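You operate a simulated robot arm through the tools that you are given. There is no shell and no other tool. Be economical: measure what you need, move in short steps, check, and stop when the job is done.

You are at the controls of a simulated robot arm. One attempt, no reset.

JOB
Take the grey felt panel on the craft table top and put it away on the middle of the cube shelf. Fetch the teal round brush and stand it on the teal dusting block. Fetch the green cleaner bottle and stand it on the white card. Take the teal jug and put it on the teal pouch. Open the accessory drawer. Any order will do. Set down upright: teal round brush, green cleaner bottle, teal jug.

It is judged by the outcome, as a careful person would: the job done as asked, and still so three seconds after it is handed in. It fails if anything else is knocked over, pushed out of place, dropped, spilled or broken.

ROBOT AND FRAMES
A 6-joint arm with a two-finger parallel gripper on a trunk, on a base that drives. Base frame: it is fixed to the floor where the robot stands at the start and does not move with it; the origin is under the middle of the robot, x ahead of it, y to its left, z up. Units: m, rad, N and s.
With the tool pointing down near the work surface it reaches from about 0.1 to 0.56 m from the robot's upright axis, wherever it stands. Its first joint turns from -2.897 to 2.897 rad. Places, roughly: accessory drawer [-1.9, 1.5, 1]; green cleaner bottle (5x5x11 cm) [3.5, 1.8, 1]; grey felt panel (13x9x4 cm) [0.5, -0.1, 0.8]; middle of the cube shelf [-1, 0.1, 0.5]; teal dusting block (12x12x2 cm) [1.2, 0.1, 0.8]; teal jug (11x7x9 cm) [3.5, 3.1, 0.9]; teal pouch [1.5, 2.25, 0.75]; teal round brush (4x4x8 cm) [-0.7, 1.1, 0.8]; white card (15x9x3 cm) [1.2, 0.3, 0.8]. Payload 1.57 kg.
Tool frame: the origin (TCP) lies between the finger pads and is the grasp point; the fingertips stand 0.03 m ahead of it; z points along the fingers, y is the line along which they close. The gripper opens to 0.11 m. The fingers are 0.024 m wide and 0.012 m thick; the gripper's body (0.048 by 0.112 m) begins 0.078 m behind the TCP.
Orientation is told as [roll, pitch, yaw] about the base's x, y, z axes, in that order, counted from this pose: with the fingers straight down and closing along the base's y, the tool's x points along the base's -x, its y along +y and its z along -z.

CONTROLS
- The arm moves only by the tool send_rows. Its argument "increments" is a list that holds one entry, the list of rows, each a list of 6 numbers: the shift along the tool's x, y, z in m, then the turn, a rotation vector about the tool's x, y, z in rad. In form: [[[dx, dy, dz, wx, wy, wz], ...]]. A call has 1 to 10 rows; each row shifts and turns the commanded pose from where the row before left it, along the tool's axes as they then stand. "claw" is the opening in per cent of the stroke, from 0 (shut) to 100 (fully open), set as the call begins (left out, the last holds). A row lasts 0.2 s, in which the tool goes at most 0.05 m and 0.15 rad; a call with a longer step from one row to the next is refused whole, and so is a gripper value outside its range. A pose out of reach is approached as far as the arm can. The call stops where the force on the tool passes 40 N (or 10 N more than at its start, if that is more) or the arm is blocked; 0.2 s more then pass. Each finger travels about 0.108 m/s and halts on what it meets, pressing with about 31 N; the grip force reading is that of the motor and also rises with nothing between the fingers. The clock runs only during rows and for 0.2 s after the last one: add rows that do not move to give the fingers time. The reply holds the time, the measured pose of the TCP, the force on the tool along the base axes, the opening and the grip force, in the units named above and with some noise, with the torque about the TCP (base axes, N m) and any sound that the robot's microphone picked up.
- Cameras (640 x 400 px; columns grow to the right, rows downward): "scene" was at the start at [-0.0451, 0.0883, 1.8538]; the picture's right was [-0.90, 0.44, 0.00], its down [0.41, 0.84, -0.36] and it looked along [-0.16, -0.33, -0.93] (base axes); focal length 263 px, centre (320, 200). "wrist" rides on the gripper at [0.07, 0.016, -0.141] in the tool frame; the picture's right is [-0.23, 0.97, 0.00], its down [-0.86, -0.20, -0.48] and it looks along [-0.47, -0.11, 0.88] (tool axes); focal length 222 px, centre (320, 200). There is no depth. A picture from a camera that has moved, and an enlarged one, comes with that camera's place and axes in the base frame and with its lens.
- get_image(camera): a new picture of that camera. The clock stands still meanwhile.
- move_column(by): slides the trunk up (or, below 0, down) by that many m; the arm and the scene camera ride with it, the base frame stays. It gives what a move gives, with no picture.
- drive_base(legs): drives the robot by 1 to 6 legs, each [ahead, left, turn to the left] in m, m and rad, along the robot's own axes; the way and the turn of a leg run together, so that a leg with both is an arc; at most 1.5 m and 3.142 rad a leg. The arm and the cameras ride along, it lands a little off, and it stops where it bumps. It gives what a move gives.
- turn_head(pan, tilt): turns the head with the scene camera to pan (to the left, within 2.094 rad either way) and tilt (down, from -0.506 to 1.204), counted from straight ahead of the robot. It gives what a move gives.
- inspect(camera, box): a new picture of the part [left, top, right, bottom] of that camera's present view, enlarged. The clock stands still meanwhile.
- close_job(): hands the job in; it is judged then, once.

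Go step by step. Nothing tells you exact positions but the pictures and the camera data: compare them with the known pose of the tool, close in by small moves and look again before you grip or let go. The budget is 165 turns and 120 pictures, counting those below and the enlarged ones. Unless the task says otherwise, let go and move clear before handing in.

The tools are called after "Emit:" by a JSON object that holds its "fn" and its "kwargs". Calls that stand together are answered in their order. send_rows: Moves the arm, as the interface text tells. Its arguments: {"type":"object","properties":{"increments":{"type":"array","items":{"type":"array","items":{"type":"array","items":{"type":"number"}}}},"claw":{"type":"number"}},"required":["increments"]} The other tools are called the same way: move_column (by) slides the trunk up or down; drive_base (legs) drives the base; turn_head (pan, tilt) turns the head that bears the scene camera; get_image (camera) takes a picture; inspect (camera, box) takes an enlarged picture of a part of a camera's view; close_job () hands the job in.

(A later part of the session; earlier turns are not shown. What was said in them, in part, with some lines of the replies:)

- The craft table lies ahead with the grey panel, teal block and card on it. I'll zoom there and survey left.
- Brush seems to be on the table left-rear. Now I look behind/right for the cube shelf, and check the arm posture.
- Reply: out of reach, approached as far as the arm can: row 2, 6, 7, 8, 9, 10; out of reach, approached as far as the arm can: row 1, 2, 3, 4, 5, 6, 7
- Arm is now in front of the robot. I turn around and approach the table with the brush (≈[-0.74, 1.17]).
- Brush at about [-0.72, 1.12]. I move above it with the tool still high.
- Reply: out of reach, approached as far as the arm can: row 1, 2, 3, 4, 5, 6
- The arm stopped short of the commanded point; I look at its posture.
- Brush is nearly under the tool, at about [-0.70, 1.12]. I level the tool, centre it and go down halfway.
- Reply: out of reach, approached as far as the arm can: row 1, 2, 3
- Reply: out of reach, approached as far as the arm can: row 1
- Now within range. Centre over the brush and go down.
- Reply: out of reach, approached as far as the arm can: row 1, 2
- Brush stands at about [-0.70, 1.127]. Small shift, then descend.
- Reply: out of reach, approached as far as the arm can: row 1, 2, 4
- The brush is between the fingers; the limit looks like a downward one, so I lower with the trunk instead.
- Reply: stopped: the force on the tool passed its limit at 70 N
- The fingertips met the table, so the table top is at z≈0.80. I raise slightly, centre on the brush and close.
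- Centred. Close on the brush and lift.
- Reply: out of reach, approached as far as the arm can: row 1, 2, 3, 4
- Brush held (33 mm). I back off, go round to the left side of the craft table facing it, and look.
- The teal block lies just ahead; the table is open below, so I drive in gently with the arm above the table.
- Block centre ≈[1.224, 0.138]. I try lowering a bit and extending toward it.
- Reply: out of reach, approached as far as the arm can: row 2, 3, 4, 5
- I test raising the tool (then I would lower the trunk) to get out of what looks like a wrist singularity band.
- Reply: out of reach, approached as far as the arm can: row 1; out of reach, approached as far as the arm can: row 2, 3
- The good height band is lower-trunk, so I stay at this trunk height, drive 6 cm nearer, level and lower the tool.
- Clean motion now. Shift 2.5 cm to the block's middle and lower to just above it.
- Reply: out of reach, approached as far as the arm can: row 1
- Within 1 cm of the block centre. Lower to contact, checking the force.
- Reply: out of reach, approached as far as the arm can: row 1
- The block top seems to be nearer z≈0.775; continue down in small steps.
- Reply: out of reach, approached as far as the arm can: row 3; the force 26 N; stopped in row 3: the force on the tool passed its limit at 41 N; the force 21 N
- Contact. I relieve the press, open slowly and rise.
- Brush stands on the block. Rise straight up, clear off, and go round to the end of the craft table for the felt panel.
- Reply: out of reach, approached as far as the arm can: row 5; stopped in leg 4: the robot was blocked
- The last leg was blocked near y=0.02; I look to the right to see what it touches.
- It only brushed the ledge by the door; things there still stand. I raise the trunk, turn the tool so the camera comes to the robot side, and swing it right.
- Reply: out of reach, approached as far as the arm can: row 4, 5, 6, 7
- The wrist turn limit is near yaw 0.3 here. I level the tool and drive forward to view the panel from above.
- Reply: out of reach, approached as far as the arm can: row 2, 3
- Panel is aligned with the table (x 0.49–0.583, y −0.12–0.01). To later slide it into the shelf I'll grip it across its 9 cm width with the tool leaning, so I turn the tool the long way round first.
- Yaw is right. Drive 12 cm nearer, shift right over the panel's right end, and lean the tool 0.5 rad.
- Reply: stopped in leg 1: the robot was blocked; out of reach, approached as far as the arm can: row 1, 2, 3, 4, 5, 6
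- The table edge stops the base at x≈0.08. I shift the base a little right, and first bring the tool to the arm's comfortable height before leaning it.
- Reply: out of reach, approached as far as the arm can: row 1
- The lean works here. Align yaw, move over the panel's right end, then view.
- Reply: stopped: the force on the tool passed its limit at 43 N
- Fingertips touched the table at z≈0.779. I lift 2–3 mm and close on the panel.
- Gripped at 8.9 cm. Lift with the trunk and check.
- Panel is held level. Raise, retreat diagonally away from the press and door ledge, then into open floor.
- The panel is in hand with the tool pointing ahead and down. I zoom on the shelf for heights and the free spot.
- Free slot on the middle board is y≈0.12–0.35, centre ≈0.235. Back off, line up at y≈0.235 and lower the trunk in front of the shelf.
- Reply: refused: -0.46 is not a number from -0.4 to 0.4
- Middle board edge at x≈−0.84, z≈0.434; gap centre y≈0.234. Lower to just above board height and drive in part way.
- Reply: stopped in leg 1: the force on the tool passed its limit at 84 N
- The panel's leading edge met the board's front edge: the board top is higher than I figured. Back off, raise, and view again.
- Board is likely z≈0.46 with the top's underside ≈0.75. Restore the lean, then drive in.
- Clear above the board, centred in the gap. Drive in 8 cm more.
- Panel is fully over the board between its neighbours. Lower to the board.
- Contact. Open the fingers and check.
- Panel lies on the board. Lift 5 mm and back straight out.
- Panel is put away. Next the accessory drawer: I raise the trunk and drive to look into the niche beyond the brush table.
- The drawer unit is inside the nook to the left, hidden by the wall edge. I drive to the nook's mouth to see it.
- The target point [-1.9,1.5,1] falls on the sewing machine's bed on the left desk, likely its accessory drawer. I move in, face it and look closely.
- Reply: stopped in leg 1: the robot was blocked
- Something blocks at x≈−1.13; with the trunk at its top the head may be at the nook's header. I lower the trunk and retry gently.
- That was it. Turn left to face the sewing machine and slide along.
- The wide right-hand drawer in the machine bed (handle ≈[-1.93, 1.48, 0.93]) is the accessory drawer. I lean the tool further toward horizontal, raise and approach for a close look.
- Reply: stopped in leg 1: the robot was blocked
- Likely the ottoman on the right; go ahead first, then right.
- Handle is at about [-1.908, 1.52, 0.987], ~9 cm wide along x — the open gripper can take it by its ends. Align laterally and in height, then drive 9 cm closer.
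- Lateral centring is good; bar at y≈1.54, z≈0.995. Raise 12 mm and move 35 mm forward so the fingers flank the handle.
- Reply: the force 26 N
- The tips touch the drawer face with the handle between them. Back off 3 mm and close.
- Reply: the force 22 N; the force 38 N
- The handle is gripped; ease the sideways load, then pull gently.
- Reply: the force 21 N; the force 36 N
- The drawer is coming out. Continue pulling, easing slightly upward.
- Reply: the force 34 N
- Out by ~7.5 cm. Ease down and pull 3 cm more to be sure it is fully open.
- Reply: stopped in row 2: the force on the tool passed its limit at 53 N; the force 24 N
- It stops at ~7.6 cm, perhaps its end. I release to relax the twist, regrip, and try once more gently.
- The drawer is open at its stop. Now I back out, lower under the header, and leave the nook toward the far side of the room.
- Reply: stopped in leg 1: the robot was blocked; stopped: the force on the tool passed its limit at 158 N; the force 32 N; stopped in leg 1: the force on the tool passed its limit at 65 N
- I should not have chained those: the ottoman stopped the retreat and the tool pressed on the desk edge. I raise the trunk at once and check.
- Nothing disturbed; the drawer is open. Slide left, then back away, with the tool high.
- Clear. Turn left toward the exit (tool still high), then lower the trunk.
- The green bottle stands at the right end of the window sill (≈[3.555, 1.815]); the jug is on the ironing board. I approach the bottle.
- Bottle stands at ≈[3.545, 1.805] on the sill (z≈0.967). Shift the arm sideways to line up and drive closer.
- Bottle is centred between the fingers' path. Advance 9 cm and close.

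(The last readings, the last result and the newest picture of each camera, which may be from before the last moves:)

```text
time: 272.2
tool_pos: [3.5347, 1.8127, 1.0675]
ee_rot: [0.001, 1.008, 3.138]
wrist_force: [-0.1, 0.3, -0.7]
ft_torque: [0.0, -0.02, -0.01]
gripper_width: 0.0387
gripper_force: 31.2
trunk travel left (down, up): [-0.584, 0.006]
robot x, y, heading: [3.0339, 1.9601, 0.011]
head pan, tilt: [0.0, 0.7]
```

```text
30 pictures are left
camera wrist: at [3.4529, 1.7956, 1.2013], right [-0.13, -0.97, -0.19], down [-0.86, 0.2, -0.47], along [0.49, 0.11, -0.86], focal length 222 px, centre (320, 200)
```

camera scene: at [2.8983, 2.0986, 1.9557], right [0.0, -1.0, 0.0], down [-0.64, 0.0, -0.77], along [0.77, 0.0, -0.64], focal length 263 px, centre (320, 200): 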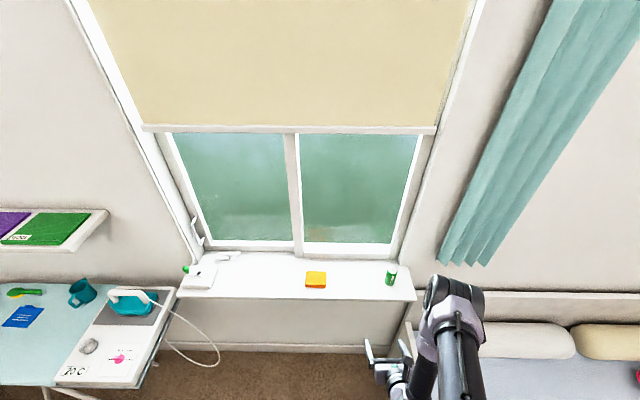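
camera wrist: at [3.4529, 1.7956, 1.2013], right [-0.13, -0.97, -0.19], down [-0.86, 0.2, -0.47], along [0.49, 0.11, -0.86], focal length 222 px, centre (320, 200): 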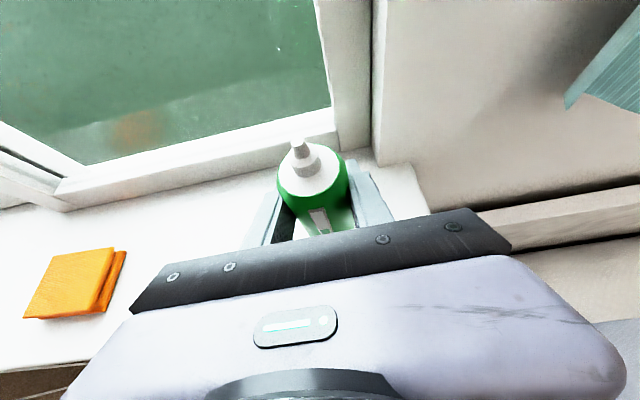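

Bottle held. Retreat and drive to the left side of the craft table, facing it.

Emit:
{"fn": "drive_base", "kwargs": {"legs": [[-0.75, 0, 0], [0, -0.83, 0], [0, 0, -1.575], [0, -0.96, 0]]}}

Emit:
{"fn": "turn_head", "kwargs": {"pan": -0.1, "tilt": 0.85}}

Emit:
{"fn": "get_image", "kwargs": {"camera": "scene"}}

```text
time: 288.8
tool_pos: [1.174, 0.6212, 1.0658]
ee_rot: [0.002, 1.007, 1.556]
wrist_force: [0.7, -0.2, -0.9]
ft_torque: [0.01, -0.02, 0.0]
gripper_width: 0.0386
gripper_force: 30.9
trunk travel left (down, up): [-0.584, 0.006]
robot x, y, heading: [1.3266, 1.1223, -1.573]
head pan, tilt: [0.0, 0.7]
```

```text
time: 289.5
tool_pos: [1.1721, 0.6219, 1.0661]
ee_rot: [0.0, 1.007, 1.555]
wrist_force: [-0.4, 0.4, -0.3]
ft_torque: [-0.01, -0.02, -0.01]
gripper_width: 0.0387
gripper_force: 31.2
trunk travel left (down, up): [-0.584, 0.006]
robot x, y, heading: [1.326, 1.1215, -1.576]
head pan, tilt: [-0.099, 0.85]
```

```text
29 pictures are left
camera scene: at [1.4576, 1.0615, 1.9885], right [-0.99, 0.1, 0.0], down [0.08, 0.75, -0.66], along [-0.07, -0.66, -0.75], focal length 263 px, centre (320, 200)
```

scene: 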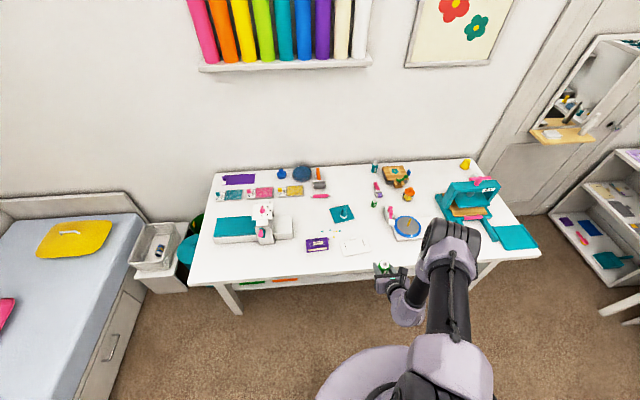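

Emit:
{"fn": "inspect", "kwargs": {"camera": "scene", "box": [290, 195, 430, 285]}}

```text
4.44 times, centred on (360, 240) of scene
camera zoom: at [1.4576, 1.0615, 1.9885], right [-0.99, 0.1, 0.0], down [0.08, 0.75, -0.66], along [-0.07, -0.66, -0.75], focal length 1169 px, centre (142, 22)
```

zoom: 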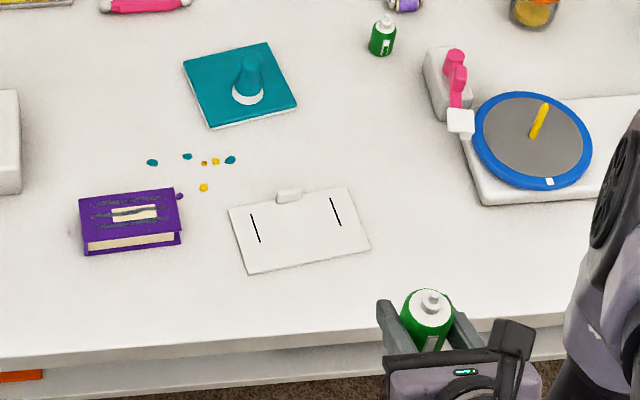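

Card centre ≈[1.19, 0.348]. Lower to just above table height and drive forward over it.

Emit:
{"fn": "move_column", "kwargs": {"by": -0.18}}

Emit:
{"fn": "drive_base", "kwargs": {"legs": [[0.265, 0.018, 0]]}}

Emit:
{"fn": "get_image", "kwargs": {"camera": "wrist"}}

Emit:
{"fn": "inspect", "kwargs": {"camera": "scene", "box": [290, 175, 450, 290]}}

```text
time: 291.5
tool_pos: [1.1731, 0.6216, 0.887]
ee_rot: [0.0, 1.007, 1.556]
wrist_force: [-0.4, 0.9, -0.9]
ft_torque: [0.01, -0.01, -0.01]
gripper_width: 0.0388
gripper_force: 31.0
trunk travel left (down, up): [-0.404, 0.186]
robot x, y, heading: [1.3271, 1.1181, -1.573]
head pan, tilt: [-0.099, 0.85]
```

```text
time: 293.3
tool_pos: [1.1898, 0.3608, 0.8873]
ee_rot: [0.0, 1.007, 1.558]
wrist_force: [0.1, -0.7, -0.5]
ft_torque: [0.0, -0.04, -0.03]
gripper_width: 0.039
gripper_force: 31.2
trunk travel left (down, up): [-0.404, 0.186]
robot x, y, heading: [1.346, 0.8618, -1.579]
head pan, tilt: [-0.099, 0.85]
```

```text
27 pictures are left
camera wrist: at [1.1755, 0.4425, 1.0211], right [-0.97, 0.13, -0.19], down [0.21, 0.86, -0.47], along [0.1, -0.49, -0.86], focal length 222 px, centre (320, 200)
```

wrist: 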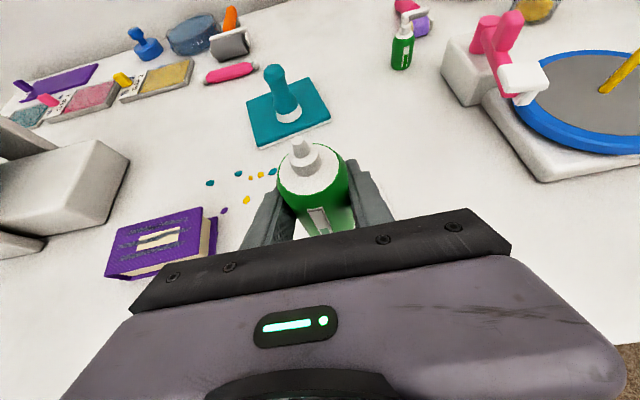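

```text
3.48 times, centred on (370, 232) of scene
camera zoom: at [1.475, 0.8, 1.8084], right [-0.99, 0.1, 0.0], down [0.08, 0.75, -0.66], along [-0.07, -0.66, -0.75], focal length 915 px, centre (146, 87)
```

zoom: 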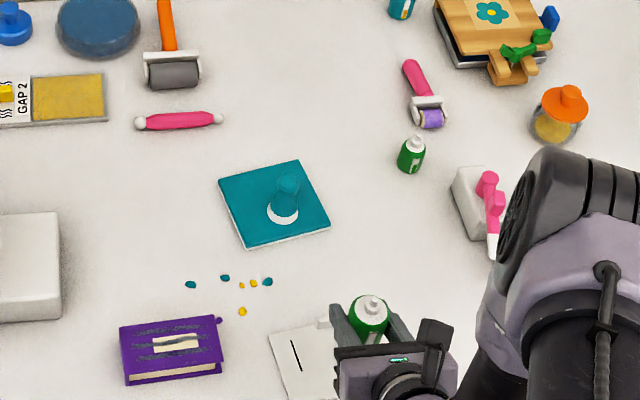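

Bottle is over the card (axis ≈[1.193, 0.365]). Move 1 cm further and lower.

Emit:
{"fn": "send_rows", "kwargs": {"increments": [[[0.0053, 0, 0.0085, 0, 0, 0], [0, 0, 0, 0, 0, 0]]]}}

Emit:
{"fn": "move_column", "kwargs": {"by": -0.035}}

Emit:
{"fn": "move_column", "kwargs": {"by": -0.006}}

```text
time: 293.9
tool_pos: [1.1904, 0.3513, 0.8861]
ee_rot: [0.0, 1.007, 1.557]
wrist_force: [-0.6, 0.4, -0.3]
ft_torque: [0.0, -0.02, 0.02]
gripper_width: 0.0389
gripper_force: 30.9
trunk travel left (down, up): [-0.404, 0.186]
robot x, y, heading: [1.346, 0.8612, -1.574]
head pan, tilt: [-0.099, 0.85]
```

```text
time: 294.7
tool_pos: [1.1906, 0.3524, 0.8513]
ee_rot: [0.002, 1.007, 1.557]
wrist_force: [-0.4, 0.3, -0.4]
ft_torque: [0.01, -0.01, -0.02]
gripper_width: 0.0388
gripper_force: 30.5
trunk travel left (down, up): [-0.369, 0.221]
robot x, y, heading: [1.3418, 0.8631, -1.571]
head pan, tilt: [-0.099, 0.85]
```

```text
time: 295.3
tool_pos: [1.1902, 0.3508, 0.8454]
ee_rot: [0.001, 1.008, 1.557]
wrist_force: [0.1, -0.1, -1.2]
ft_torque: [-0.02, -0.02, -0.02]
gripper_width: 0.0387
gripper_force: 31.0
trunk travel left (down, up): [-0.363, 0.227]
robot x, y, heading: [1.3414, 0.8615, -1.574]
head pan, tilt: [-0.099, 0.85]
```

Emit:
{"fn": "move_column", "kwargs": {"by": -0.004}}

Emit:
{"fn": "move_column", "kwargs": {"by": -0.003}}

Emit:
{"fn": "inspect", "kwargs": {"camera": "wrist", "box": [200, 100, 440, 250]}}

```text
time: 295.8
tool_pos: [1.1895, 0.3505, 0.8428]
ee_rot: [0.0, 1.007, 1.557]
wrist_force: [-0.8, -0.7, -0.9]
ft_torque: [-0.04, 0.02, 0.03]
gripper_width: 0.0387
gripper_force: 30.9
trunk travel left (down, up): [-0.359, 0.231]
robot x, y, heading: [1.3411, 0.857, -1.574]
head pan, tilt: [-0.099, 0.85]
```

```text
time: 296.3
tool_pos: [1.1906, 0.3505, 0.839]
ee_rot: [0.0, 1.008, 1.556]
wrist_force: [-0.1, 0.2, -1.0]
ft_torque: [0.02, -0.01, 0.0]
gripper_width: 0.0387
gripper_force: 30.9
trunk travel left (down, up): [-0.356, 0.234]
robot x, y, heading: [1.344, 0.8595, -1.576]
head pan, tilt: [-0.099, 0.85]
```

```text
2.67 times, centred on (320, 175) of wrist
camera zoom: at [1.1754, 0.4333, 0.9736], right [-0.97, 0.13, -0.19], down [0.21, 0.86, -0.47], along [0.1, -0.49, -0.86], focal length 592 px, centre (320, 267)
```

zoom: 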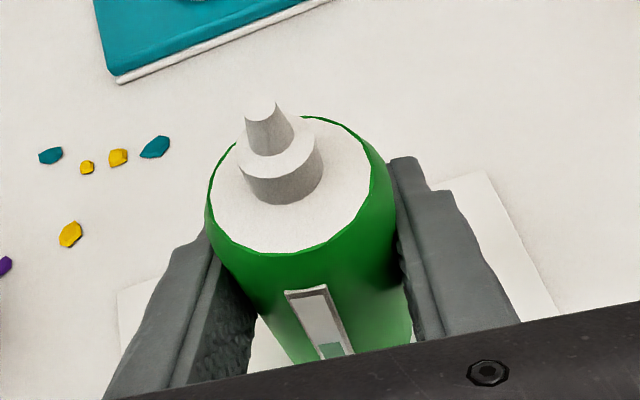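

The card is visible under both sides. Continue to contact.

Emit:
{"fn": "move_column", "kwargs": {"by": -0.004}}

Emit:
{"fn": "move_column", "kwargs": {"by": -0.003}}

Emit:
{"fn": "move_column", "kwargs": {"by": -0.003}}

```text
time: 296.9
tool_pos: [1.1897, 0.3512, 0.8342]
ee_rot: [0.0, 1.008, 1.556]
wrist_force: [-0.1, -0.5, -1.0]
ft_torque: [0.02, -0.03, -0.01]
gripper_width: 0.0389
gripper_force: 31.0
trunk travel left (down, up): [-0.352, 0.238]
robot x, y, heading: [1.347, 0.8555, -1.58]
head pan, tilt: [-0.099, 0.85]
```

```text
time: 297.4
tool_pos: [1.1906, 0.3524, 0.833]
ee_rot: [0.001, 1.007, 1.557]
wrist_force: [-0.4, -0.4, -0.5]
ft_torque: [0.03, 0.03, 0.0]
gripper_width: 0.0385
gripper_force: 30.6
trunk travel left (down, up): [-0.349, 0.241]
robot x, y, heading: [1.3449, 0.8603, -1.577]
head pan, tilt: [-0.099, 0.85]
```

```text
time: 297.9
tool_pos: [1.1898, 0.3513, 0.8297]
ee_rot: [-0.001, 1.009, 1.557]
wrist_force: [-1.6, -1.7, 12.8]
ft_torque: [-0.02, 0.23, -0.04]
gripper_width: 0.0389
gripper_force: 30.9
trunk travel left (down, up): [-0.346, 0.244]
robot x, y, heading: [1.3421, 0.8602, -1.571]
head pan, tilt: [-0.099, 0.85]
```

Contact (12.8 N). Open and look.

Emit:
{"fn": "send_rows", "kwargs": {"increments": [[[0, 0, 0, 0, 0, 0], [0, 0, 0, 0, 0, 0], [0, 0, 0, 0, 0, 0]]], "claw": 80}}

Emit:
{"fn": "send_rows", "kwargs": {"increments": [[[-0.0107, 0, -0.0169, 0, 0, 0], [-0.0107, 0, -0.0169, 0, 0, 0], [-0.0107, 0, -0.0169, 0, 0, 0]]]}}

Emit:
{"fn": "get_image", "kwargs": {"camera": "wrist"}}

```text
time: 298.7
tool_pos: [1.1905, 0.3506, 0.8295]
ee_rot: [-0.001, 1.007, 1.555]
wrist_force: [0.1, 0.6, -0.6]
ft_torque: [-0.01, 0.03, 0.02]
gripper_width: 0.088
gripper_force: 0.1
trunk travel left (down, up): [-0.346, 0.244]
robot x, y, heading: [1.3424, 0.8642, -1.578]
head pan, tilt: [-0.099, 0.85]
```

```text
time: 299.5
tool_pos: [1.1915, 0.4112, 0.8297]
ee_rot: [-0.001, 1.007, 1.559]
wrist_force: [-0.5, 0.4, 0.3]
ft_torque: [0.03, 0.02, 0.02]
gripper_width: 0.0878
gripper_force: 0.0
trunk travel left (down, up): [-0.346, 0.244]
robot x, y, heading: [1.3433, 0.8618, -1.572]
head pan, tilt: [-0.099, 0.85]
```

```text
24 pictures are left
camera wrist: at [1.1762, 0.4937, 0.964], right [-0.97, 0.13, -0.19], down [0.21, 0.86, -0.47], along [0.1, -0.5, -0.86], focal length 222 px, centre (320, 200)
```

wrist: 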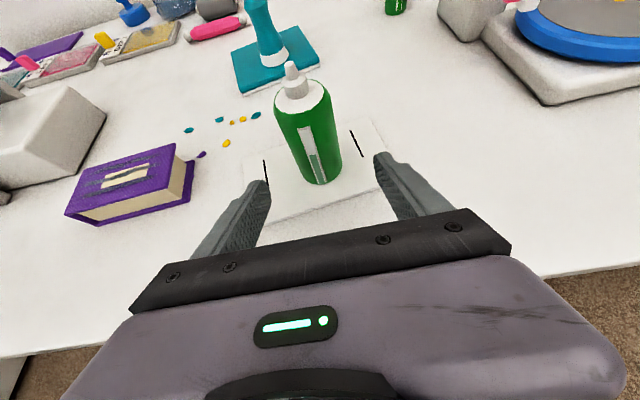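

Bottle stands on the card. Back off and drive toward the ironing board for the jug.

Emit:
{"fn": "drive_base", "kwargs": {"legs": [[-0.26, 0, 0], [0, 0, 1.572], [1.05, 0, 0], [0, 1.5, 0], [0, 0.5, 0]]}}

Emit:
{"fn": "move_column", "kwargs": {"by": 0.2}}

Emit:
{"fn": "turn_head", "kwargs": {"pan": 0.0, "tilt": 0.6}}

Emit:
{"fn": "get_image", "kwargs": {"camera": "scene"}}

```text
time: 319.8
tool_pos: [2.834, 2.9816, 0.8293]
ee_rot: [0.001, 1.007, 3.136]
wrist_force: [0.0, 0.4, 0.2]
ft_torque: [-0.02, -0.03, 0.0]
gripper_width: 0.0881
gripper_force: 0.1
trunk travel left (down, up): [-0.346, 0.244]
robot x, y, heading: [2.383, 3.1311, 0.008]
head pan, tilt: [-0.099, 0.85]
```

```text
time: 322.0
tool_pos: [2.8341, 2.9814, 1.0276]
ee_rot: [0.0, 1.007, 3.135]
wrist_force: [-0.1, -0.4, -0.2]
ft_torque: [-0.02, -0.04, 0.01]
gripper_width: 0.088
gripper_force: 0.2
trunk travel left (down, up): [-0.546, 0.044]
robot x, y, heading: [2.3847, 3.1307, 0.009]
head pan, tilt: [-0.099, 0.85]
```

```text
time: 322.8
tool_pos: [2.8335, 2.9812, 1.029]
ee_rot: [-0.001, 1.005, 3.136]
wrist_force: [-0.6, -0.1, 1.0]
ft_torque: [-0.01, 0.02, -0.02]
gripper_width: 0.0883
gripper_force: 0.0
trunk travel left (down, up): [-0.546, 0.044]
robot x, y, heading: [2.3808, 3.1305, 0.008]
head pan, tilt: [0.0, 0.6]
```

```text
23 pictures are left
camera scene: at [2.4501, 3.2691, 1.9713], right [0.01, -1.0, 0.0], down [-0.57, 0.0, -0.82], along [0.82, 0.0, -0.57], focal length 263 px, centre (320, 200)
```

scene: 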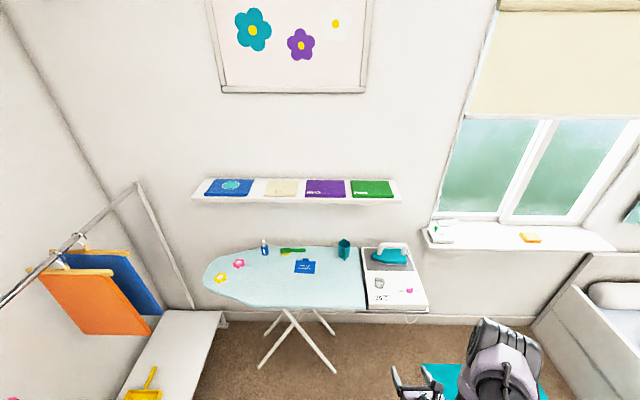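

Emit:
{"fn": "inspect", "kwargs": {"camera": "scene", "box": [270, 225, 430, 325]}}

```text
4.00 times, centred on (350, 275) of scene
camera zoom: at [2.4501, 3.2691, 1.9713], right [0.01, -1.0, 0.0], down [-0.57, 0.0, -0.82], along [0.82, 0.0, -0.57], focal length 1052 px, centre (200, -100)
```

zoom: 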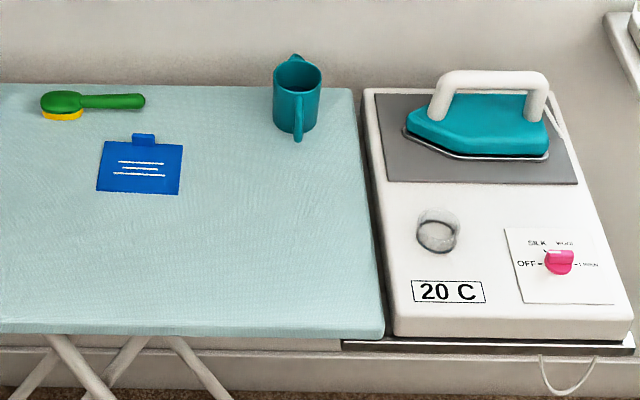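

Jug at ≈[3.52, 3.13, 0.90], its handle toward the robot; I'll take the body with the handle between the fingers. Centre the arm, drive closer and look.

Emit:
{"fn": "send_rows", "kwargs": {"increments": [[[0, -0.049, 0, 0, 0, 0], [0, -0.049, 0, 0, 0, 0], [0, -0.049, 0, 0, 0, 0]]], "claw": 100}}

Emit:
{"fn": "drive_base", "kwargs": {"legs": [[0.5, 0, -0.008]]}}

Emit:
{"fn": "move_column", "kwargs": {"by": -0.06}}

Emit:
{"fn": "get_image", "kwargs": {"camera": "wrist"}}

```text
time: 323.6
tool_pos: [2.8346, 3.1314, 1.0277]
ee_rot: [0.003, 1.007, 3.138]
wrist_force: [0.4, -0.1, -0.1]
ft_torque: [-0.04, -0.03, -0.03]
gripper_width: 0.1101
gripper_force: 0.0
trunk travel left (down, up): [-0.546, 0.044]
robot x, y, heading: [2.3872, 3.1321, 0.013]
head pan, tilt: [0.0, 0.6]
```

```text
time: 326.5
tool_pos: [3.3371, 3.1234, 1.0274]
ee_rot: [0.001, 1.008, 3.127]
wrist_force: [0.3, 0.3, 0.7]
ft_torque: [0.05, 0.03, 0.01]
gripper_width: 0.1101
gripper_force: 0.1
trunk travel left (down, up): [-0.546, 0.044]
robot x, y, heading: [2.8829, 3.1321, -0.007]
head pan, tilt: [0.0, 0.6]
```

```text
time: 327.5
tool_pos: [3.3369, 3.1242, 0.9679]
ee_rot: [0.0, 1.007, 3.129]
wrist_force: [-0.5, -0.1, 1.4]
ft_torque: [-0.01, 0.03, 0.03]
gripper_width: 0.1104
gripper_force: 0.0
trunk travel left (down, up): [-0.486, 0.104]
robot x, y, heading: [2.8825, 3.1276, -0.002]
head pan, tilt: [0.0, 0.6]
```

```text
21 pictures are left
camera wrist: at [3.2548, 3.1086, 1.1024], right [-0.14, -0.97, -0.19], down [-0.86, 0.21, -0.47], along [0.49, 0.1, -0.86], focal length 222 px, centre (320, 200)
```

wrist: 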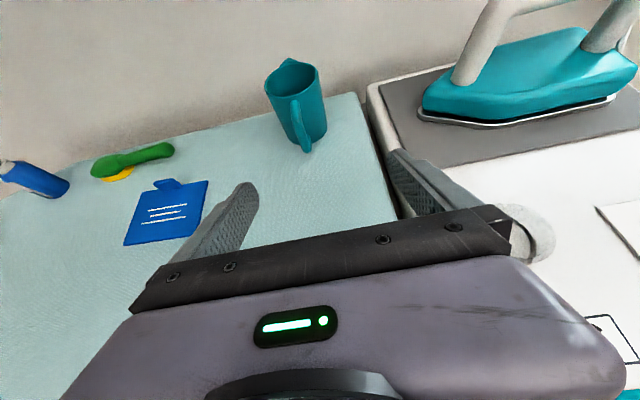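

Jug axis ≈[3.524, 3.14], board z≈0.862. Align sideways, drive 10 cm in, lower to grip height.

Emit:
{"fn": "send_rows", "kwargs": {"increments": [[[0, -0.018, 0, 0, 0, 0], [0, 0, 0, 0, 0, 0]]]}}

Emit:
{"fn": "drive_base", "kwargs": {"legs": [[0.09, 0, 0]]}}

Emit:
{"fn": "move_column", "kwargs": {"by": -0.06}}

Emit:
{"fn": "get_image", "kwargs": {"camera": "wrist"}}

```text
time: 328.1
tool_pos: [3.3362, 3.1413, 0.9672]
ee_rot: [-0.001, 1.008, 3.125]
wrist_force: [0.7, -0.3, 0.5]
ft_torque: [-0.02, -0.02, 0.0]
gripper_width: 0.1101
gripper_force: 0.1
trunk travel left (down, up): [-0.486, 0.104]
robot x, y, heading: [2.8841, 3.135, 0.003]
head pan, tilt: [0.0, 0.6]
```

```text
time: 329.2
tool_pos: [3.4258, 3.1427, 0.9675]
ee_rot: [0.0, 1.008, 3.128]
wrist_force: [0.3, -0.2, -0.4]
ft_torque: [0.05, 0.01, 0.02]
gripper_width: 0.11
gripper_force: 0.0
trunk travel left (down, up): [-0.486, 0.104]
robot x, y, heading: [2.9719, 3.1324, -0.001]
head pan, tilt: [0.0, 0.6]
```

```text
time: 330.2
tool_pos: [3.4248, 3.1435, 0.9077]
ee_rot: [0.001, 1.007, 3.128]
wrist_force: [0.1, 0.7, 0.1]
ft_torque: [0.01, 0.02, 0.03]
gripper_width: 0.1099
gripper_force: 0.0
trunk travel left (down, up): [-0.426, 0.164]
robot x, y, heading: [2.9754, 3.1317, -0.005]
head pan, tilt: [0.0, 0.6]
```

```text
20 pictures are left
camera wrist: at [3.3445, 3.1268, 1.0423], right [-0.13, -0.97, -0.19], down [-0.86, 0.21, -0.47], along [0.49, 0.1, -0.86], focal length 222 px, centre (320, 200)
```

wrist: 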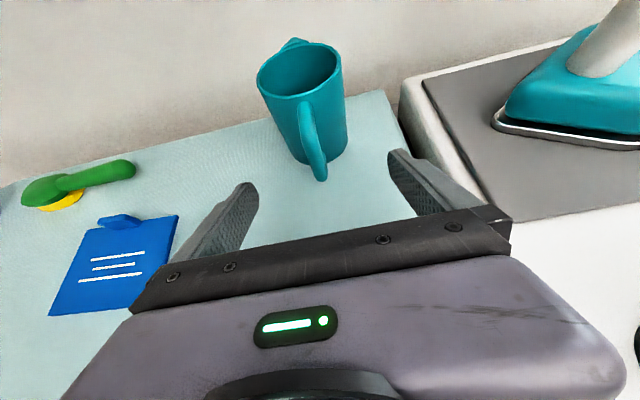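

Aligned. Advance 8.5 cm around the jug.

Emit:
{"fn": "send_rows", "kwargs": {"increments": [[[0.0151, 0.003, 0.0239, 0, 0, 0], [0.0151, 0.003, 0.0239, 0, 0, 0], [0.0151, 0, 0.0239, 0, 0, 0], [0, 0, 0, 0, 0, 0]]]}}

Emit:
{"fn": "get_image", "kwargs": {"camera": "wrist"}}

```text
time: 331.2
tool_pos: [3.5119, 3.1356, 0.9076]
ee_rot: [-0.003, 1.006, 3.127]
wrist_force: [-0.4, -0.5, 0.8]
ft_torque: [-0.03, 0.0, 0.01]
gripper_width: 0.1101
gripper_force: 0.0
trunk travel left (down, up): [-0.426, 0.164]
robot x, y, heading: [2.9735, 3.1318, -0.003]
head pan, tilt: [0.0, 0.6]
```

```text
19 pictures are left
camera wrist: at [3.4294, 3.1196, 1.0426], right [-0.13, -0.97, -0.19], down [-0.86, 0.21, -0.47], along [0.49, 0.1, -0.86], focal length 222 px, centre (320, 200)
```

wrist: 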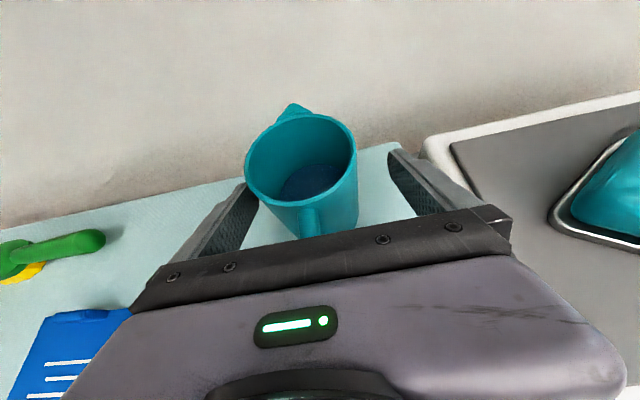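

Fingers flank the jug body; there may be water in it, so I keep it level. Close and lift.

Emit:
{"fn": "send_rows", "kwargs": {"increments": [[[0, 0, 0, 0, 0, 0], [0, 0, 0, 0, 0, 0], [0, 0, 0, 0, 0, 0], [0, 0, 0, 0, 0, 0]]], "claw": 0}}

Emit:
{"fn": "move_column", "kwargs": {"by": 0.06}}

Emit:
{"fn": "get_image", "kwargs": {"camera": "wrist"}}

```text
time: 332.2
tool_pos: [3.5106, 3.1361, 0.907]
ee_rot: [0.001, 1.008, 3.128]
wrist_force: [0.7, 1.2, 0.9]
ft_torque: [-0.03, -0.02, 0.01]
gripper_width: 0.057
gripper_force: 31.4
trunk travel left (down, up): [-0.426, 0.164]
robot x, y, heading: [2.9732, 3.1281, -0.004]
head pan, tilt: [0.0, 0.6]
```

```text
time: 333.2
tool_pos: [3.5107, 3.1354, 0.9675]
ee_rot: [-0.002, 1.007, 3.128]
wrist_force: [-0.7, -0.6, -0.7]
ft_torque: [-0.01, -0.03, -0.02]
gripper_width: 0.0571
gripper_force: 31.5
trunk travel left (down, up): [-0.486, 0.104]
robot x, y, heading: [2.971, 3.1305, 0.001]
head pan, tilt: [0.0, 0.6]
```

```text
18 pictures are left
camera wrist: at [3.4294, 3.1197, 1.1023], right [-0.13, -0.97, -0.19], down [-0.86, 0.21, -0.47], along [0.49, 0.1, -0.86], focal length 222 px, centre (320, 200)
```

wrist: 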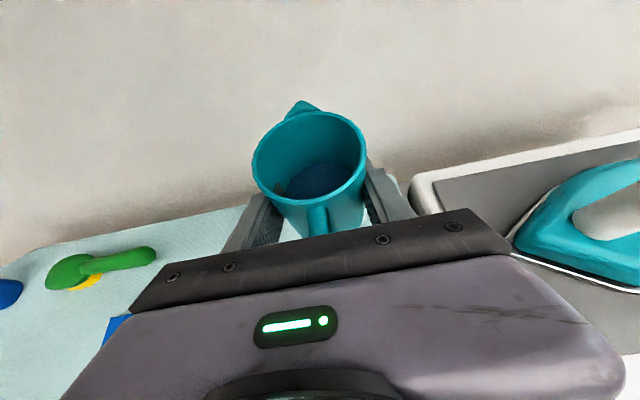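

Jug held level. Retreat, turn around toward the island's right side and look for the teal pouch.

Emit:
{"fn": "drive_base", "kwargs": {"legs": [[-0.4, 0, 0], [0, -0.75, 0], [0, 0, -1.571], [0, 0, -1.571]]}}

Emit:
{"fn": "turn_head", "kwargs": {"pan": 0.0, "tilt": 0.7}}

Emit:
{"fn": "get_image", "kwargs": {"camera": "scene"}}

```text
time: 347.0
tool_pos: [2.0368, 2.3733, 0.9665]
ee_rot: [-0.001, 1.006, -0.01]
wrist_force: [-0.8, 0.2, -1.2]
ft_torque: [0.03, -0.03, 0.02]
gripper_width: 0.057
gripper_force: 31.2
trunk travel left (down, up): [-0.486, 0.104]
robot x, y, heading: [2.5775, 2.3828, -3.141]
head pan, tilt: [0.0, 0.6]
```

```text
time: 347.7
tool_pos: [2.0361, 2.373, 0.9673]
ee_rot: [0.0, 1.008, -0.01]
wrist_force: [0.6, -0.5, -1.8]
ft_torque: [0.01, 0.02, 0.01]
gripper_width: 0.0567
gripper_force: 31.2
trunk travel left (down, up): [-0.486, 0.104]
robot x, y, heading: [2.5737, 2.3792, -3.145]
head pan, tilt: [0.0, 0.7]
```

```text
17 pictures are left
camera scene: at [2.5083, 2.2391, 1.9027], right [0.0, 1.0, 0.0], down [0.64, 0.0, -0.77], along [-0.77, 0.0, -0.64], focal length 263 px, centre (320, 200)
```

scene: 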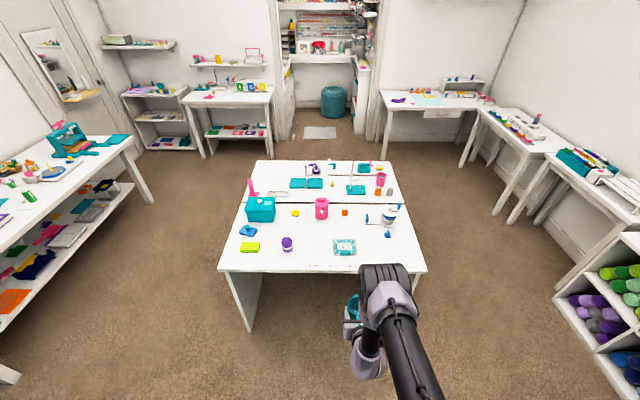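

Emit:
{"fn": "inspect", "kwargs": {"camera": "scene", "box": [220, 150, 430, 280]}}

```text
3.05 times, centred on (325, 215) of scene
camera zoom: at [2.5083, 2.2391, 1.9027], right [0.0, 1.0, 0.0], down [0.64, 0.0, -0.77], along [-0.77, 0.0, -0.64], focal length 801 px, centre (305, 154)
```

zoom: 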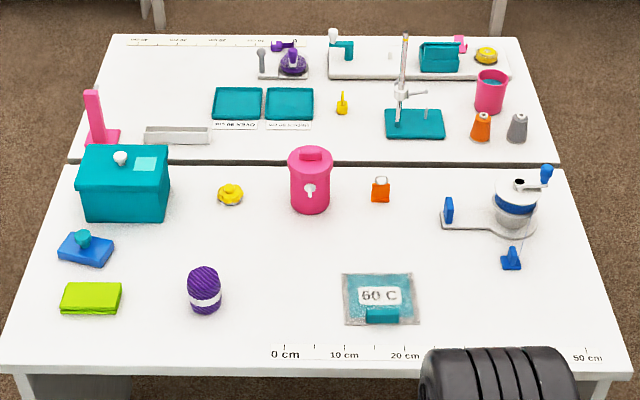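

The flat "60 C" teal pouch lies at ≈[1.547, 2.376] on the island, with a raised tab at the near edge. I drive in and check with the wrist camera.

Emit:
{"fn": "drive_base", "kwargs": {"legs": [[0.38, 0, 0]]}}

Emit:
{"fn": "get_image", "kwargs": {"camera": "wrist"}}

Emit:
{"fn": "get_image", "kwargs": {"camera": "scene"}}

```text
time: 350.1
tool_pos: [1.6588, 2.3704, 0.9662]
ee_rot: [-0.002, 1.006, -0.005]
wrist_force: [-0.5, 0.0, -1.2]
ft_torque: [0.03, 0.03, 0.0]
gripper_width: 0.0572
gripper_force: 30.9
trunk travel left (down, up): [-0.486, 0.104]
robot x, y, heading: [2.1915, 2.3844, -3.135]
head pan, tilt: [0.0, 0.7]
```

```text
15 pictures are left
camera wrist: at [1.7404, 2.3853, 1.1022], right [0.13, 0.97, -0.19], down [0.86, -0.2, -0.47], along [-0.49, -0.11, -0.86], focal length 222 px, centre (320, 200)
```

wrist: 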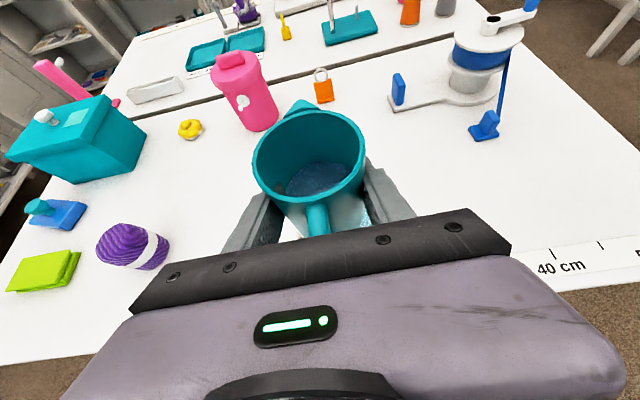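

```text
14 pictures are left
camera scene: at [2.1293, 2.2377, 1.9027], right [-0.01, 1.0, 0.0], down [0.64, 0.0, -0.76], along [-0.76, 0.0, -0.64], focal length 263 px, centre (320, 200)
```

scene: 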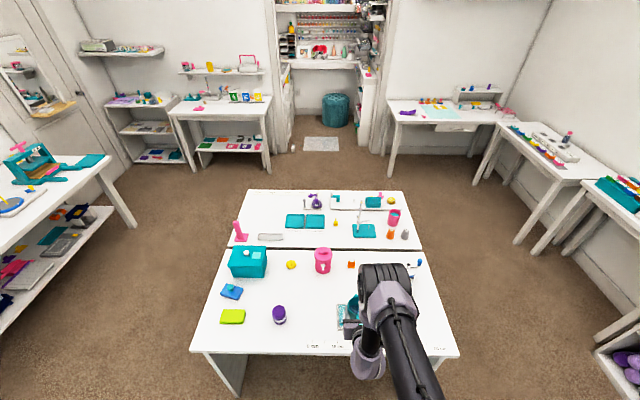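

Emit:
{"fn": "drive_base", "kwargs": {"legs": [[0.115, 0, 0]]}}

Emit:
{"fn": "turn_head", "kwargs": {"pan": 0.1, "tilt": 1.0}}

Emit:
{"fn": "inspect", "kwargs": {"camera": "scene", "box": [240, 180, 400, 300]}}

```text
time: 351.3
tool_pos: [1.5432, 2.3695, 0.9679]
ee_rot: [0.001, 1.005, -0.005]
wrist_force: [-0.4, -0.6, -2.1]
ft_torque: [-0.02, -0.01, 0.0]
gripper_width: 0.0571
gripper_force: 30.9
trunk travel left (down, up): [-0.486, 0.104]
robot x, y, heading: [2.0807, 2.3771, -3.133]
head pan, tilt: [0.0, 0.7]
```

```text
time: 352.1
tool_pos: [1.5456, 2.3694, 0.9684]
ee_rot: [0.002, 1.007, -0.005]
wrist_force: [-0.6, -0.1, -1.2]
ft_torque: [0.01, -0.01, 0.0]
gripper_width: 0.0572
gripper_force: 30.9
trunk travel left (down, up): [-0.486, 0.104]
robot x, y, heading: [2.079, 2.3794, -3.133]
head pan, tilt: [0.099, 1.0]
```

```text
3.33 times, centred on (320, 240) of scene
camera zoom: at [2.0322, 2.2303, 1.8794], right [-0.1, 0.99, 0.0], down [0.84, 0.09, -0.54], along [-0.54, -0.06, -0.84], focal length 876 px, centre (320, 67)
```

zoom: 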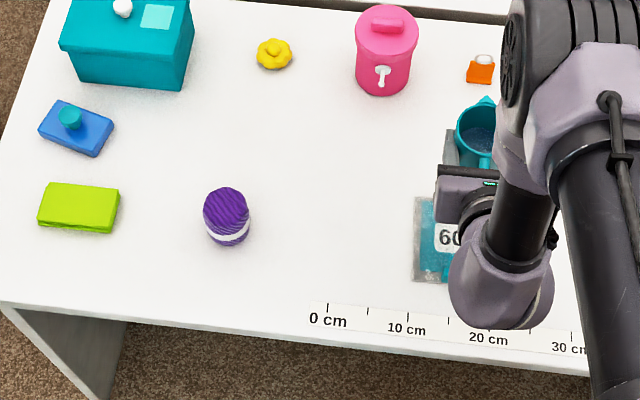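

The pouch spans about x 1.51–1.63, y 2.32–2.455. I nudge the jug to ≈[1.55, 2.385], lower most of the way and look.

Emit:
{"fn": "send_rows", "kwargs": {"increments": [[[-0.0045, 0.0145, -0.0072, 0, 0, 0], [0, 0, 0, 0, 0, 0]]]}}

Emit:
{"fn": "move_column", "kwargs": {"by": -0.1}}

Emit:
{"fn": "get_image", "kwargs": {"camera": "wrist"}}

Emit:
{"fn": "inspect", "kwargs": {"camera": "scene", "box": [320, 190, 420, 270]}}

```text
time: 352.7
tool_pos: [1.552, 2.3834, 0.9684]
ee_rot: [0.001, 1.007, -0.005]
wrist_force: [0.2, -0.6, -1.8]
ft_torque: [0.03, 0.0, -0.01]
gripper_width: 0.0571
gripper_force: 31.9
trunk travel left (down, up): [-0.486, 0.104]
robot x, y, heading: [2.0782, 2.3774, -3.138]
head pan, tilt: [0.099, 1.0]
```

```text
time: 354.0
tool_pos: [1.5515, 2.385, 0.8676]
ee_rot: [0.0, 1.007, -0.007]
wrist_force: [0.5, -1.0, -0.6]
ft_torque: [0.02, -0.01, -0.01]
gripper_width: 0.0571
gripper_force: 30.8
trunk travel left (down, up): [-0.386, 0.204]
robot x, y, heading: [2.0807, 2.3817, -3.135]
head pan, tilt: [0.099, 1.0]
```

```text
12 pictures are left
camera wrist: at [1.6351, 2.3994, 1.0023], right [0.13, 0.97, -0.19], down [0.86, -0.2, -0.47], along [-0.49, -0.11, -0.86], focal length 222 px, centre (320, 200)
```

wrist: 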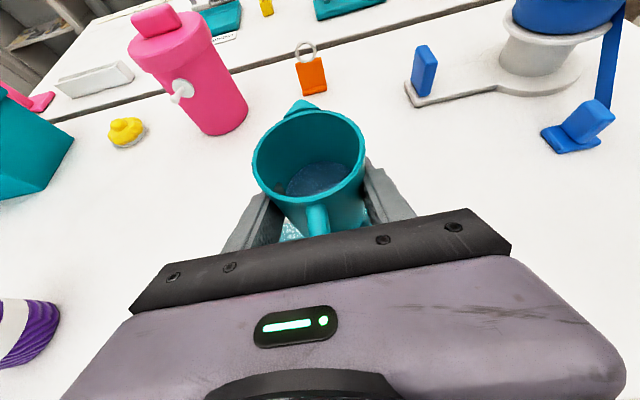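

```text
5.00 times, centred on (370, 230) of scene
camera zoom: at [2.0317, 2.2303, 1.7794], right [-0.1, 0.99, 0.0], down [0.84, 0.09, -0.54], along [-0.54, -0.06, -0.84], focal length 1315 px, centre (70, 50)
```

zoom: 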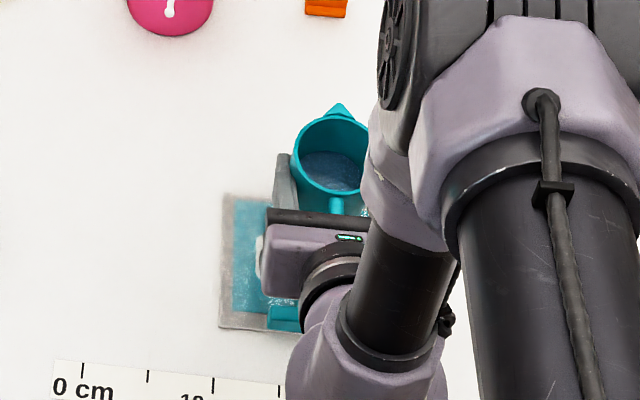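

Jug axis ≈[1.547, 2.385] lies within the pouch and clears its tab. Lower to contact in steps.

Emit:
{"fn": "move_column", "kwargs": {"by": -0.04}}

Emit:
{"fn": "move_column", "kwargs": {"by": -0.005}}

Emit:
{"fn": "move_column", "kwargs": {"by": -0.004}}

Emit:
{"fn": "move_column", "kwargs": {"by": -0.004}}

```text
time: 354.8
tool_pos: [1.551, 2.3847, 0.834]
ee_rot: [-0.006, 1.019, -0.012]
wrist_force: [8.7, 0.0, 26.7]
ft_torque: [0.09, -0.21, -0.03]
gripper_width: 0.0565
gripper_force: 31.0
trunk travel left (down, up): [-0.349, 0.241]
robot x, y, heading: [2.0794, 2.3772, -3.134]
head pan, tilt: [0.099, 1.0]
stopped: the force on the tool passed its limit at 75 N (the readings are from after the stop); the commanded pose is now the measured one
```

```text
time: 355.1
tool_pos: [1.549, 2.3843, 0.8338]
ee_rot: [-0.007, 1.025, -0.014]
wrist_force: [8.0, -0.6, 25.0]
ft_torque: [0.12, -0.34, -0.05]
gripper_width: 0.0562
gripper_force: 31.1
trunk travel left (down, up): [-0.347, 0.243]
robot x, y, heading: [2.0846, 2.3805, -3.133]
head pan, tilt: [0.099, 1.0]
stopped: the force on the tool passed its limit at 46 N (the readings are from after the stop); the commanded pose is now the measured one
```

```text
time: 355.5
tool_pos: [1.5465, 2.3829, 0.8352]
ee_rot: [-0.006, 1.03, -0.018]
wrist_force: [7.0, -0.2, 25.0]
ft_torque: [0.15, -0.39, -0.04]
gripper_width: 0.0561
gripper_force: 30.3
trunk travel left (down, up): [-0.345, 0.245]
robot x, y, heading: [2.0811, 2.3788, -3.138]
head pan, tilt: [0.099, 1.0]
stopped: the force on the tool passed its limit at 44 N (the readings are from after the stop); the commanded pose is now the measured one
```

```text
time: 355.9
tool_pos: [1.5443, 2.3844, 0.8342]
ee_rot: [-0.009, 1.037, -0.018]
wrist_force: [6.9, -0.5, 23.4]
ft_torque: [0.23, -0.49, -0.05]
gripper_width: 0.056
gripper_force: 31.1
trunk travel left (down, up): [-0.343, 0.247]
robot x, y, heading: [2.0798, 2.3827, -3.136]
head pan, tilt: [0.099, 1.0]
stopped: the force on the tool passed its limit at 44 N (the readings are from after the stop); the commanded pose is now the measured one
```

It touched higher than expected (surface ≈0.788), which also shifts my estimate of the pouch by about +1.3 cm in x. Raise 2 cm, restore the tool's lean, shift, and inspect the jug.

Emit:
{"fn": "move_column", "kwargs": {"by": 0.025}}

Emit:
{"fn": "send_rows", "kwargs": {"increments": [[[-0.0107, 0.001, -0.0169, -0.009, -0.03, 0], [0, 0, 0, 0, 0, 0]]]}}

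Emit:
{"fn": "inspect", "kwargs": {"camera": "wrist", "box": [200, 60, 440, 250]}}

Emit:
{"fn": "inspect", "kwargs": {"camera": "scene", "box": [320, 190, 420, 270]}}

```text
time: 356.6
tool_pos: [1.5447, 2.3844, 0.8563]
ee_rot: [-0.009, 1.03, -0.017]
wrist_force: [-0.3, 0.9, -1.5]
ft_torque: [0.01, 0.01, 0.0]
gripper_width: 0.0563
gripper_force: 31.1
trunk travel left (down, up): [-0.368, 0.222]
robot x, y, heading: [2.0821, 2.3805, -3.139]
head pan, tilt: [0.099, 1.0]
```

```text
time: 357.2
tool_pos: [1.564, 2.3838, 0.857]
ee_rot: [0.002, 1.003, -0.019]
wrist_force: [-0.4, 0.5, -1.7]
ft_torque: [-0.03, -0.02, 0.0]
gripper_width: 0.056
gripper_force: 31.4
trunk travel left (down, up): [-0.368, 0.222]
robot x, y, heading: [2.0802, 2.3733, -3.134]
head pan, tilt: [0.099, 1.0]
```

```text
2.11 times, centred on (320, 155) of wrist
camera zoom: at [1.6466, 2.3995, 0.9924], right [0.14, 0.97, -0.19], down [0.86, -0.21, -0.46], along [-0.49, -0.1, -0.87], focal length 468 px, centre (320, 295)
```

zoom: 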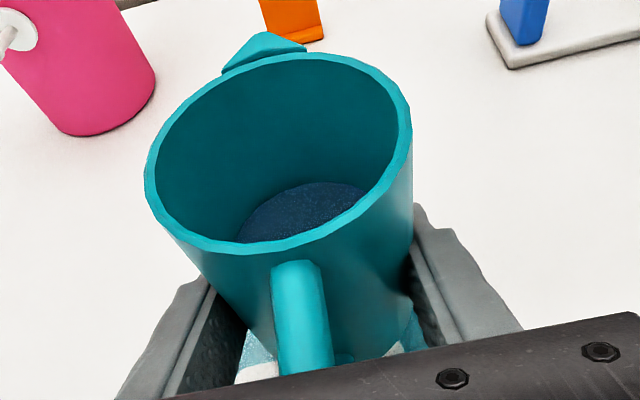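

```text
5.00 times, centred on (370, 230) of scene
camera zoom: at [2.0317, 2.2302, 1.7613], right [-0.1, 0.99, 0.0], down [0.84, 0.09, -0.54], along [-0.54, -0.06, -0.84], focal length 1315 px, centre (70, 50)
```

zoom: 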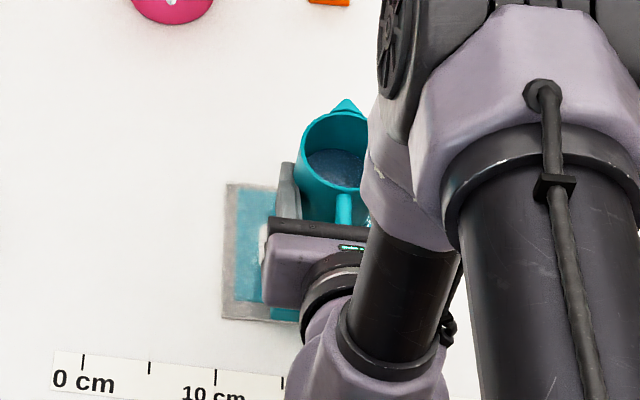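

The jug slid up slightly in the grip but is fine. Restore the lean that matched it resting flat, nudge 6 mm, then lower in small steps.

Emit:
{"fn": "send_rows", "kwargs": {"increments": [[[0.0032, 0, 0.005, 0.003, 0.026, 0], [0, 0, 0, 0, 0, 0]]]}}

Emit:
{"fn": "move_column", "kwargs": {"by": -0.014}}

Emit:
{"fn": "move_column", "kwargs": {"by": -0.004}}

```text
time: 357.8
tool_pos: [1.5584, 2.3851, 0.8572]
ee_rot: [-0.001, 1.027, -0.017]
wrist_force: [-0.3, -0.4, -1.7]
ft_torque: [0.0, -0.05, 0.01]
gripper_width: 0.0562
gripper_force: 31.4
trunk travel left (down, up): [-0.368, 0.222]
robot x, y, heading: [2.0793, 2.3788, -3.138]
head pan, tilt: [0.099, 1.0]
```

```text
time: 358.4
tool_pos: [1.5594, 2.3852, 0.8428]
ee_rot: [0.0, 1.028, -0.017]
wrist_force: [-0.2, 0.1, -2.2]
ft_torque: [-0.01, -0.01, -0.01]
gripper_width: 0.0563
gripper_force: 30.9
trunk travel left (down, up): [-0.354, 0.236]
robot x, y, heading: [2.0787, 2.3769, -3.136]
head pan, tilt: [0.099, 1.0]
```

```text
time: 358.9
tool_pos: [1.5576, 2.3862, 0.8394]
ee_rot: [-0.001, 1.028, -0.018]
wrist_force: [0.5, 0.0, -1.1]
ft_torque: [0.03, 0.0, 0.0]
gripper_width: 0.0563
gripper_force: 30.8
trunk travel left (down, up): [-0.35, 0.24]
robot x, y, heading: [2.0807, 2.38, -3.134]
head pan, tilt: [0.099, 1.0]
```

Emit:
{"fn": "move_column", "kwargs": {"by": -0.003}}

Emit:
{"fn": "move_column", "kwargs": {"by": -0.002}}

```text
time: 359.4
tool_pos: [1.5582, 2.385, 0.8371]
ee_rot: [-0.002, 1.027, -0.017]
wrist_force: [0.6, 0.8, -1.3]
ft_torque: [0.0, 0.04, 0.0]
gripper_width: 0.0564
gripper_force: 30.4
trunk travel left (down, up): [-0.347, 0.243]
robot x, y, heading: [2.0824, 2.3794, -3.137]
head pan, tilt: [0.099, 1.0]
```

```text
time: 359.9
tool_pos: [1.5577, 2.3847, 0.8356]
ee_rot: [-0.002, 1.027, -0.016]
wrist_force: [-0.7, -0.2, 6.3]
ft_torque: [0.0, 0.11, -0.01]
gripper_width: 0.0561
gripper_force: 31.2
trunk travel left (down, up): [-0.345, 0.245]
robot x, y, heading: [2.083, 2.3809, -3.133]
head pan, tilt: [0.099, 1.0]
```

Light contact (6 N). One more millimetre, then open gently.

Emit:
{"fn": "move_column", "kwargs": {"by": -0.001}}

Emit:
{"fn": "send_rows", "kwargs": {"increments": [[[0, 0, 0, 0, 0, 0], [0, 0, 0, 0, 0, 0]]], "claw": 60}}

Emit:
{"fn": "send_rows", "kwargs": {"increments": [[[0, 0, 0, 0, 0, 0], [0, 0, 0, 0, 0, 0]]], "claw": 95}}

Emit:
{"fn": "inspect", "kwargs": {"camera": "wrist", "box": [200, 60, 440, 250]}}

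```text
time: 360.5
tool_pos: [1.558, 2.3857, 0.8347]
ee_rot: [-0.001, 1.03, -0.018]
wrist_force: [-1.0, -0.6, 16.6]
ft_torque: [0.05, 0.12, 0.01]
gripper_width: 0.0564
gripper_force: 31.0
trunk travel left (down, up): [-0.344, 0.246]
robot x, y, heading: [2.0806, 2.3794, -3.142]
head pan, tilt: [0.099, 1.0]
```

```text
time: 361.1
tool_pos: [1.558, 2.3852, 0.8328]
ee_rot: [-0.003, 1.025, -0.018]
wrist_force: [-0.9, -0.9, 0.2]
ft_torque: [-0.03, -0.02, 0.03]
gripper_width: 0.0661
gripper_force: 0.0
trunk travel left (down, up): [-0.344, 0.246]
robot x, y, heading: [2.0792, 2.3776, -3.133]
head pan, tilt: [0.099, 1.0]
```

```text
time: 361.7
tool_pos: [1.5577, 2.3857, 0.8343]
ee_rot: [-0.002, 1.029, -0.017]
wrist_force: [0.1, -0.1, -0.3]
ft_torque: [0.03, 0.0, 0.03]
gripper_width: 0.1045
gripper_force: 0.1
trunk travel left (down, up): [-0.344, 0.246]
robot x, y, heading: [2.084, 2.3799, -3.133]
head pan, tilt: [0.099, 1.0]
```

```text
2.11 times, centred on (320, 155) of wrist
camera zoom: at [1.6441, 2.3999, 0.9665], right [0.13, 0.97, -0.2], down [0.85, -0.21, -0.48], along [-0.51, -0.1, -0.85], focal length 468 px, centre (320, 295)
```

zoom: 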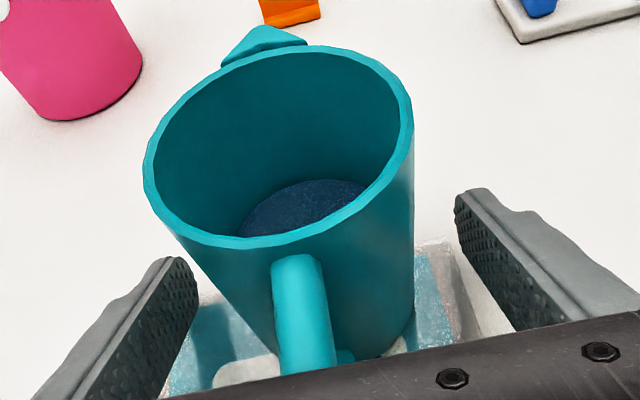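

Jug sits on the pouch. Back straight out and verify.

Emit:
{"fn": "drive_base", "kwargs": {"legs": [[-0.25, 0, 0]]}}

Emit:
{"fn": "get_image", "kwargs": {"camera": "wrist"}}

Emit:
{"fn": "inspect", "kwargs": {"camera": "scene", "box": [260, 120, 420, 240]}}

```text
time: 363.5
tool_pos: [1.8083, 2.3868, 0.8331]
ee_rot: [-0.003, 1.027, -0.015]
wrist_force: [0.2, -0.4, 0.3]
ft_torque: [0.0, 0.02, -0.04]
gripper_width: 0.1047
gripper_force: 0.2
trunk travel left (down, up): [-0.344, 0.246]
robot x, y, heading: [2.3314, 2.3762, -3.137]
head pan, tilt: [0.099, 1.0]
```

```text
7 pictures are left
camera wrist: at [1.895, 2.4007, 0.9668], right [0.13, 0.97, -0.2], down [0.85, -0.21, -0.48], along [-0.51, -0.1, -0.85], focal length 222 px, centre (320, 200)
```

wrist: 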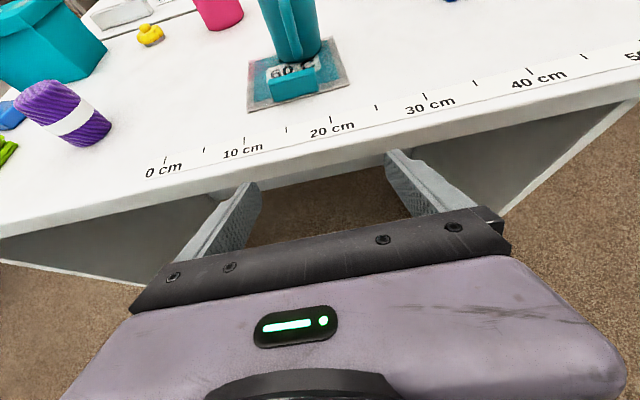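

```text
3.33 times, centred on (340, 180) of scene
camera zoom: at [2.2838, 2.2317, 1.7374], right [-0.11, 0.99, 0.0], down [0.84, 0.09, -0.54], along [-0.54, -0.06, -0.84], focal length 876 px, centre (253, 267)
```

zoom: 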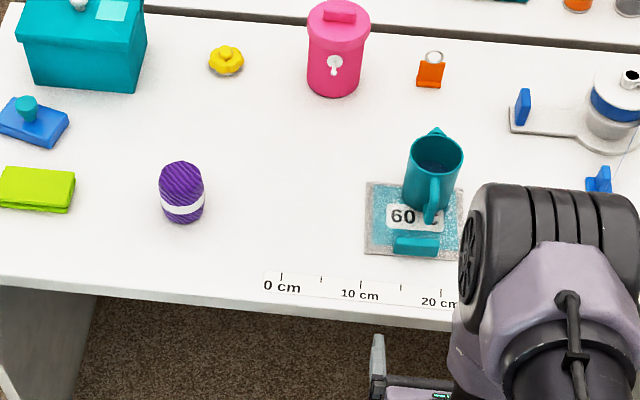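

All five parts are done: the jug stands upright on the pouch, and I last saw the brush, bottle, panel and open drawer in place. The arm is clear, so I am handing in.

Emit:
{"fn": "close_job", "kwargs": {}}

```text
The job is handed in.
```

I've handed in the job with all five parts done. No result came back after hand-in.

- **Grey felt panel:** it lies flat on the middle board of the cube shelf. It is near the front edge, between the dark grey and tan panels already there.
- **Teal round brush:** it stands upright on the teal dusting block, about 1.5 cm off centre.
- **Green cleaner bottle:** it stands upright near the middle of the white card.
- **Teal jug:** it stands upright on the teal "60 C" pouch, about 2 cm off centre. I took this to be the teal pouch because it was the closest match to the given position.
- **Accessory drawer:** I took this to be the wide right-hand drawer in the sewing machine's base. It is pulled out about 7.6 cm, where it stopped moving.

**Bumps on the way:**
- The robot brushed the ledge by the door.
- The panel hit the front edge of the shelf board.
- The head bumped the top of the nook opening.
- The gripper pressed hard on the sewing desk.
- The jug was pressed down too hard on the first try to place it, so I raised it and set it down again.

In the pictures I took afterwards, nothing looked knocked over or out of place. I did not look at the finished pieces again just before handing in, apart from the jug.
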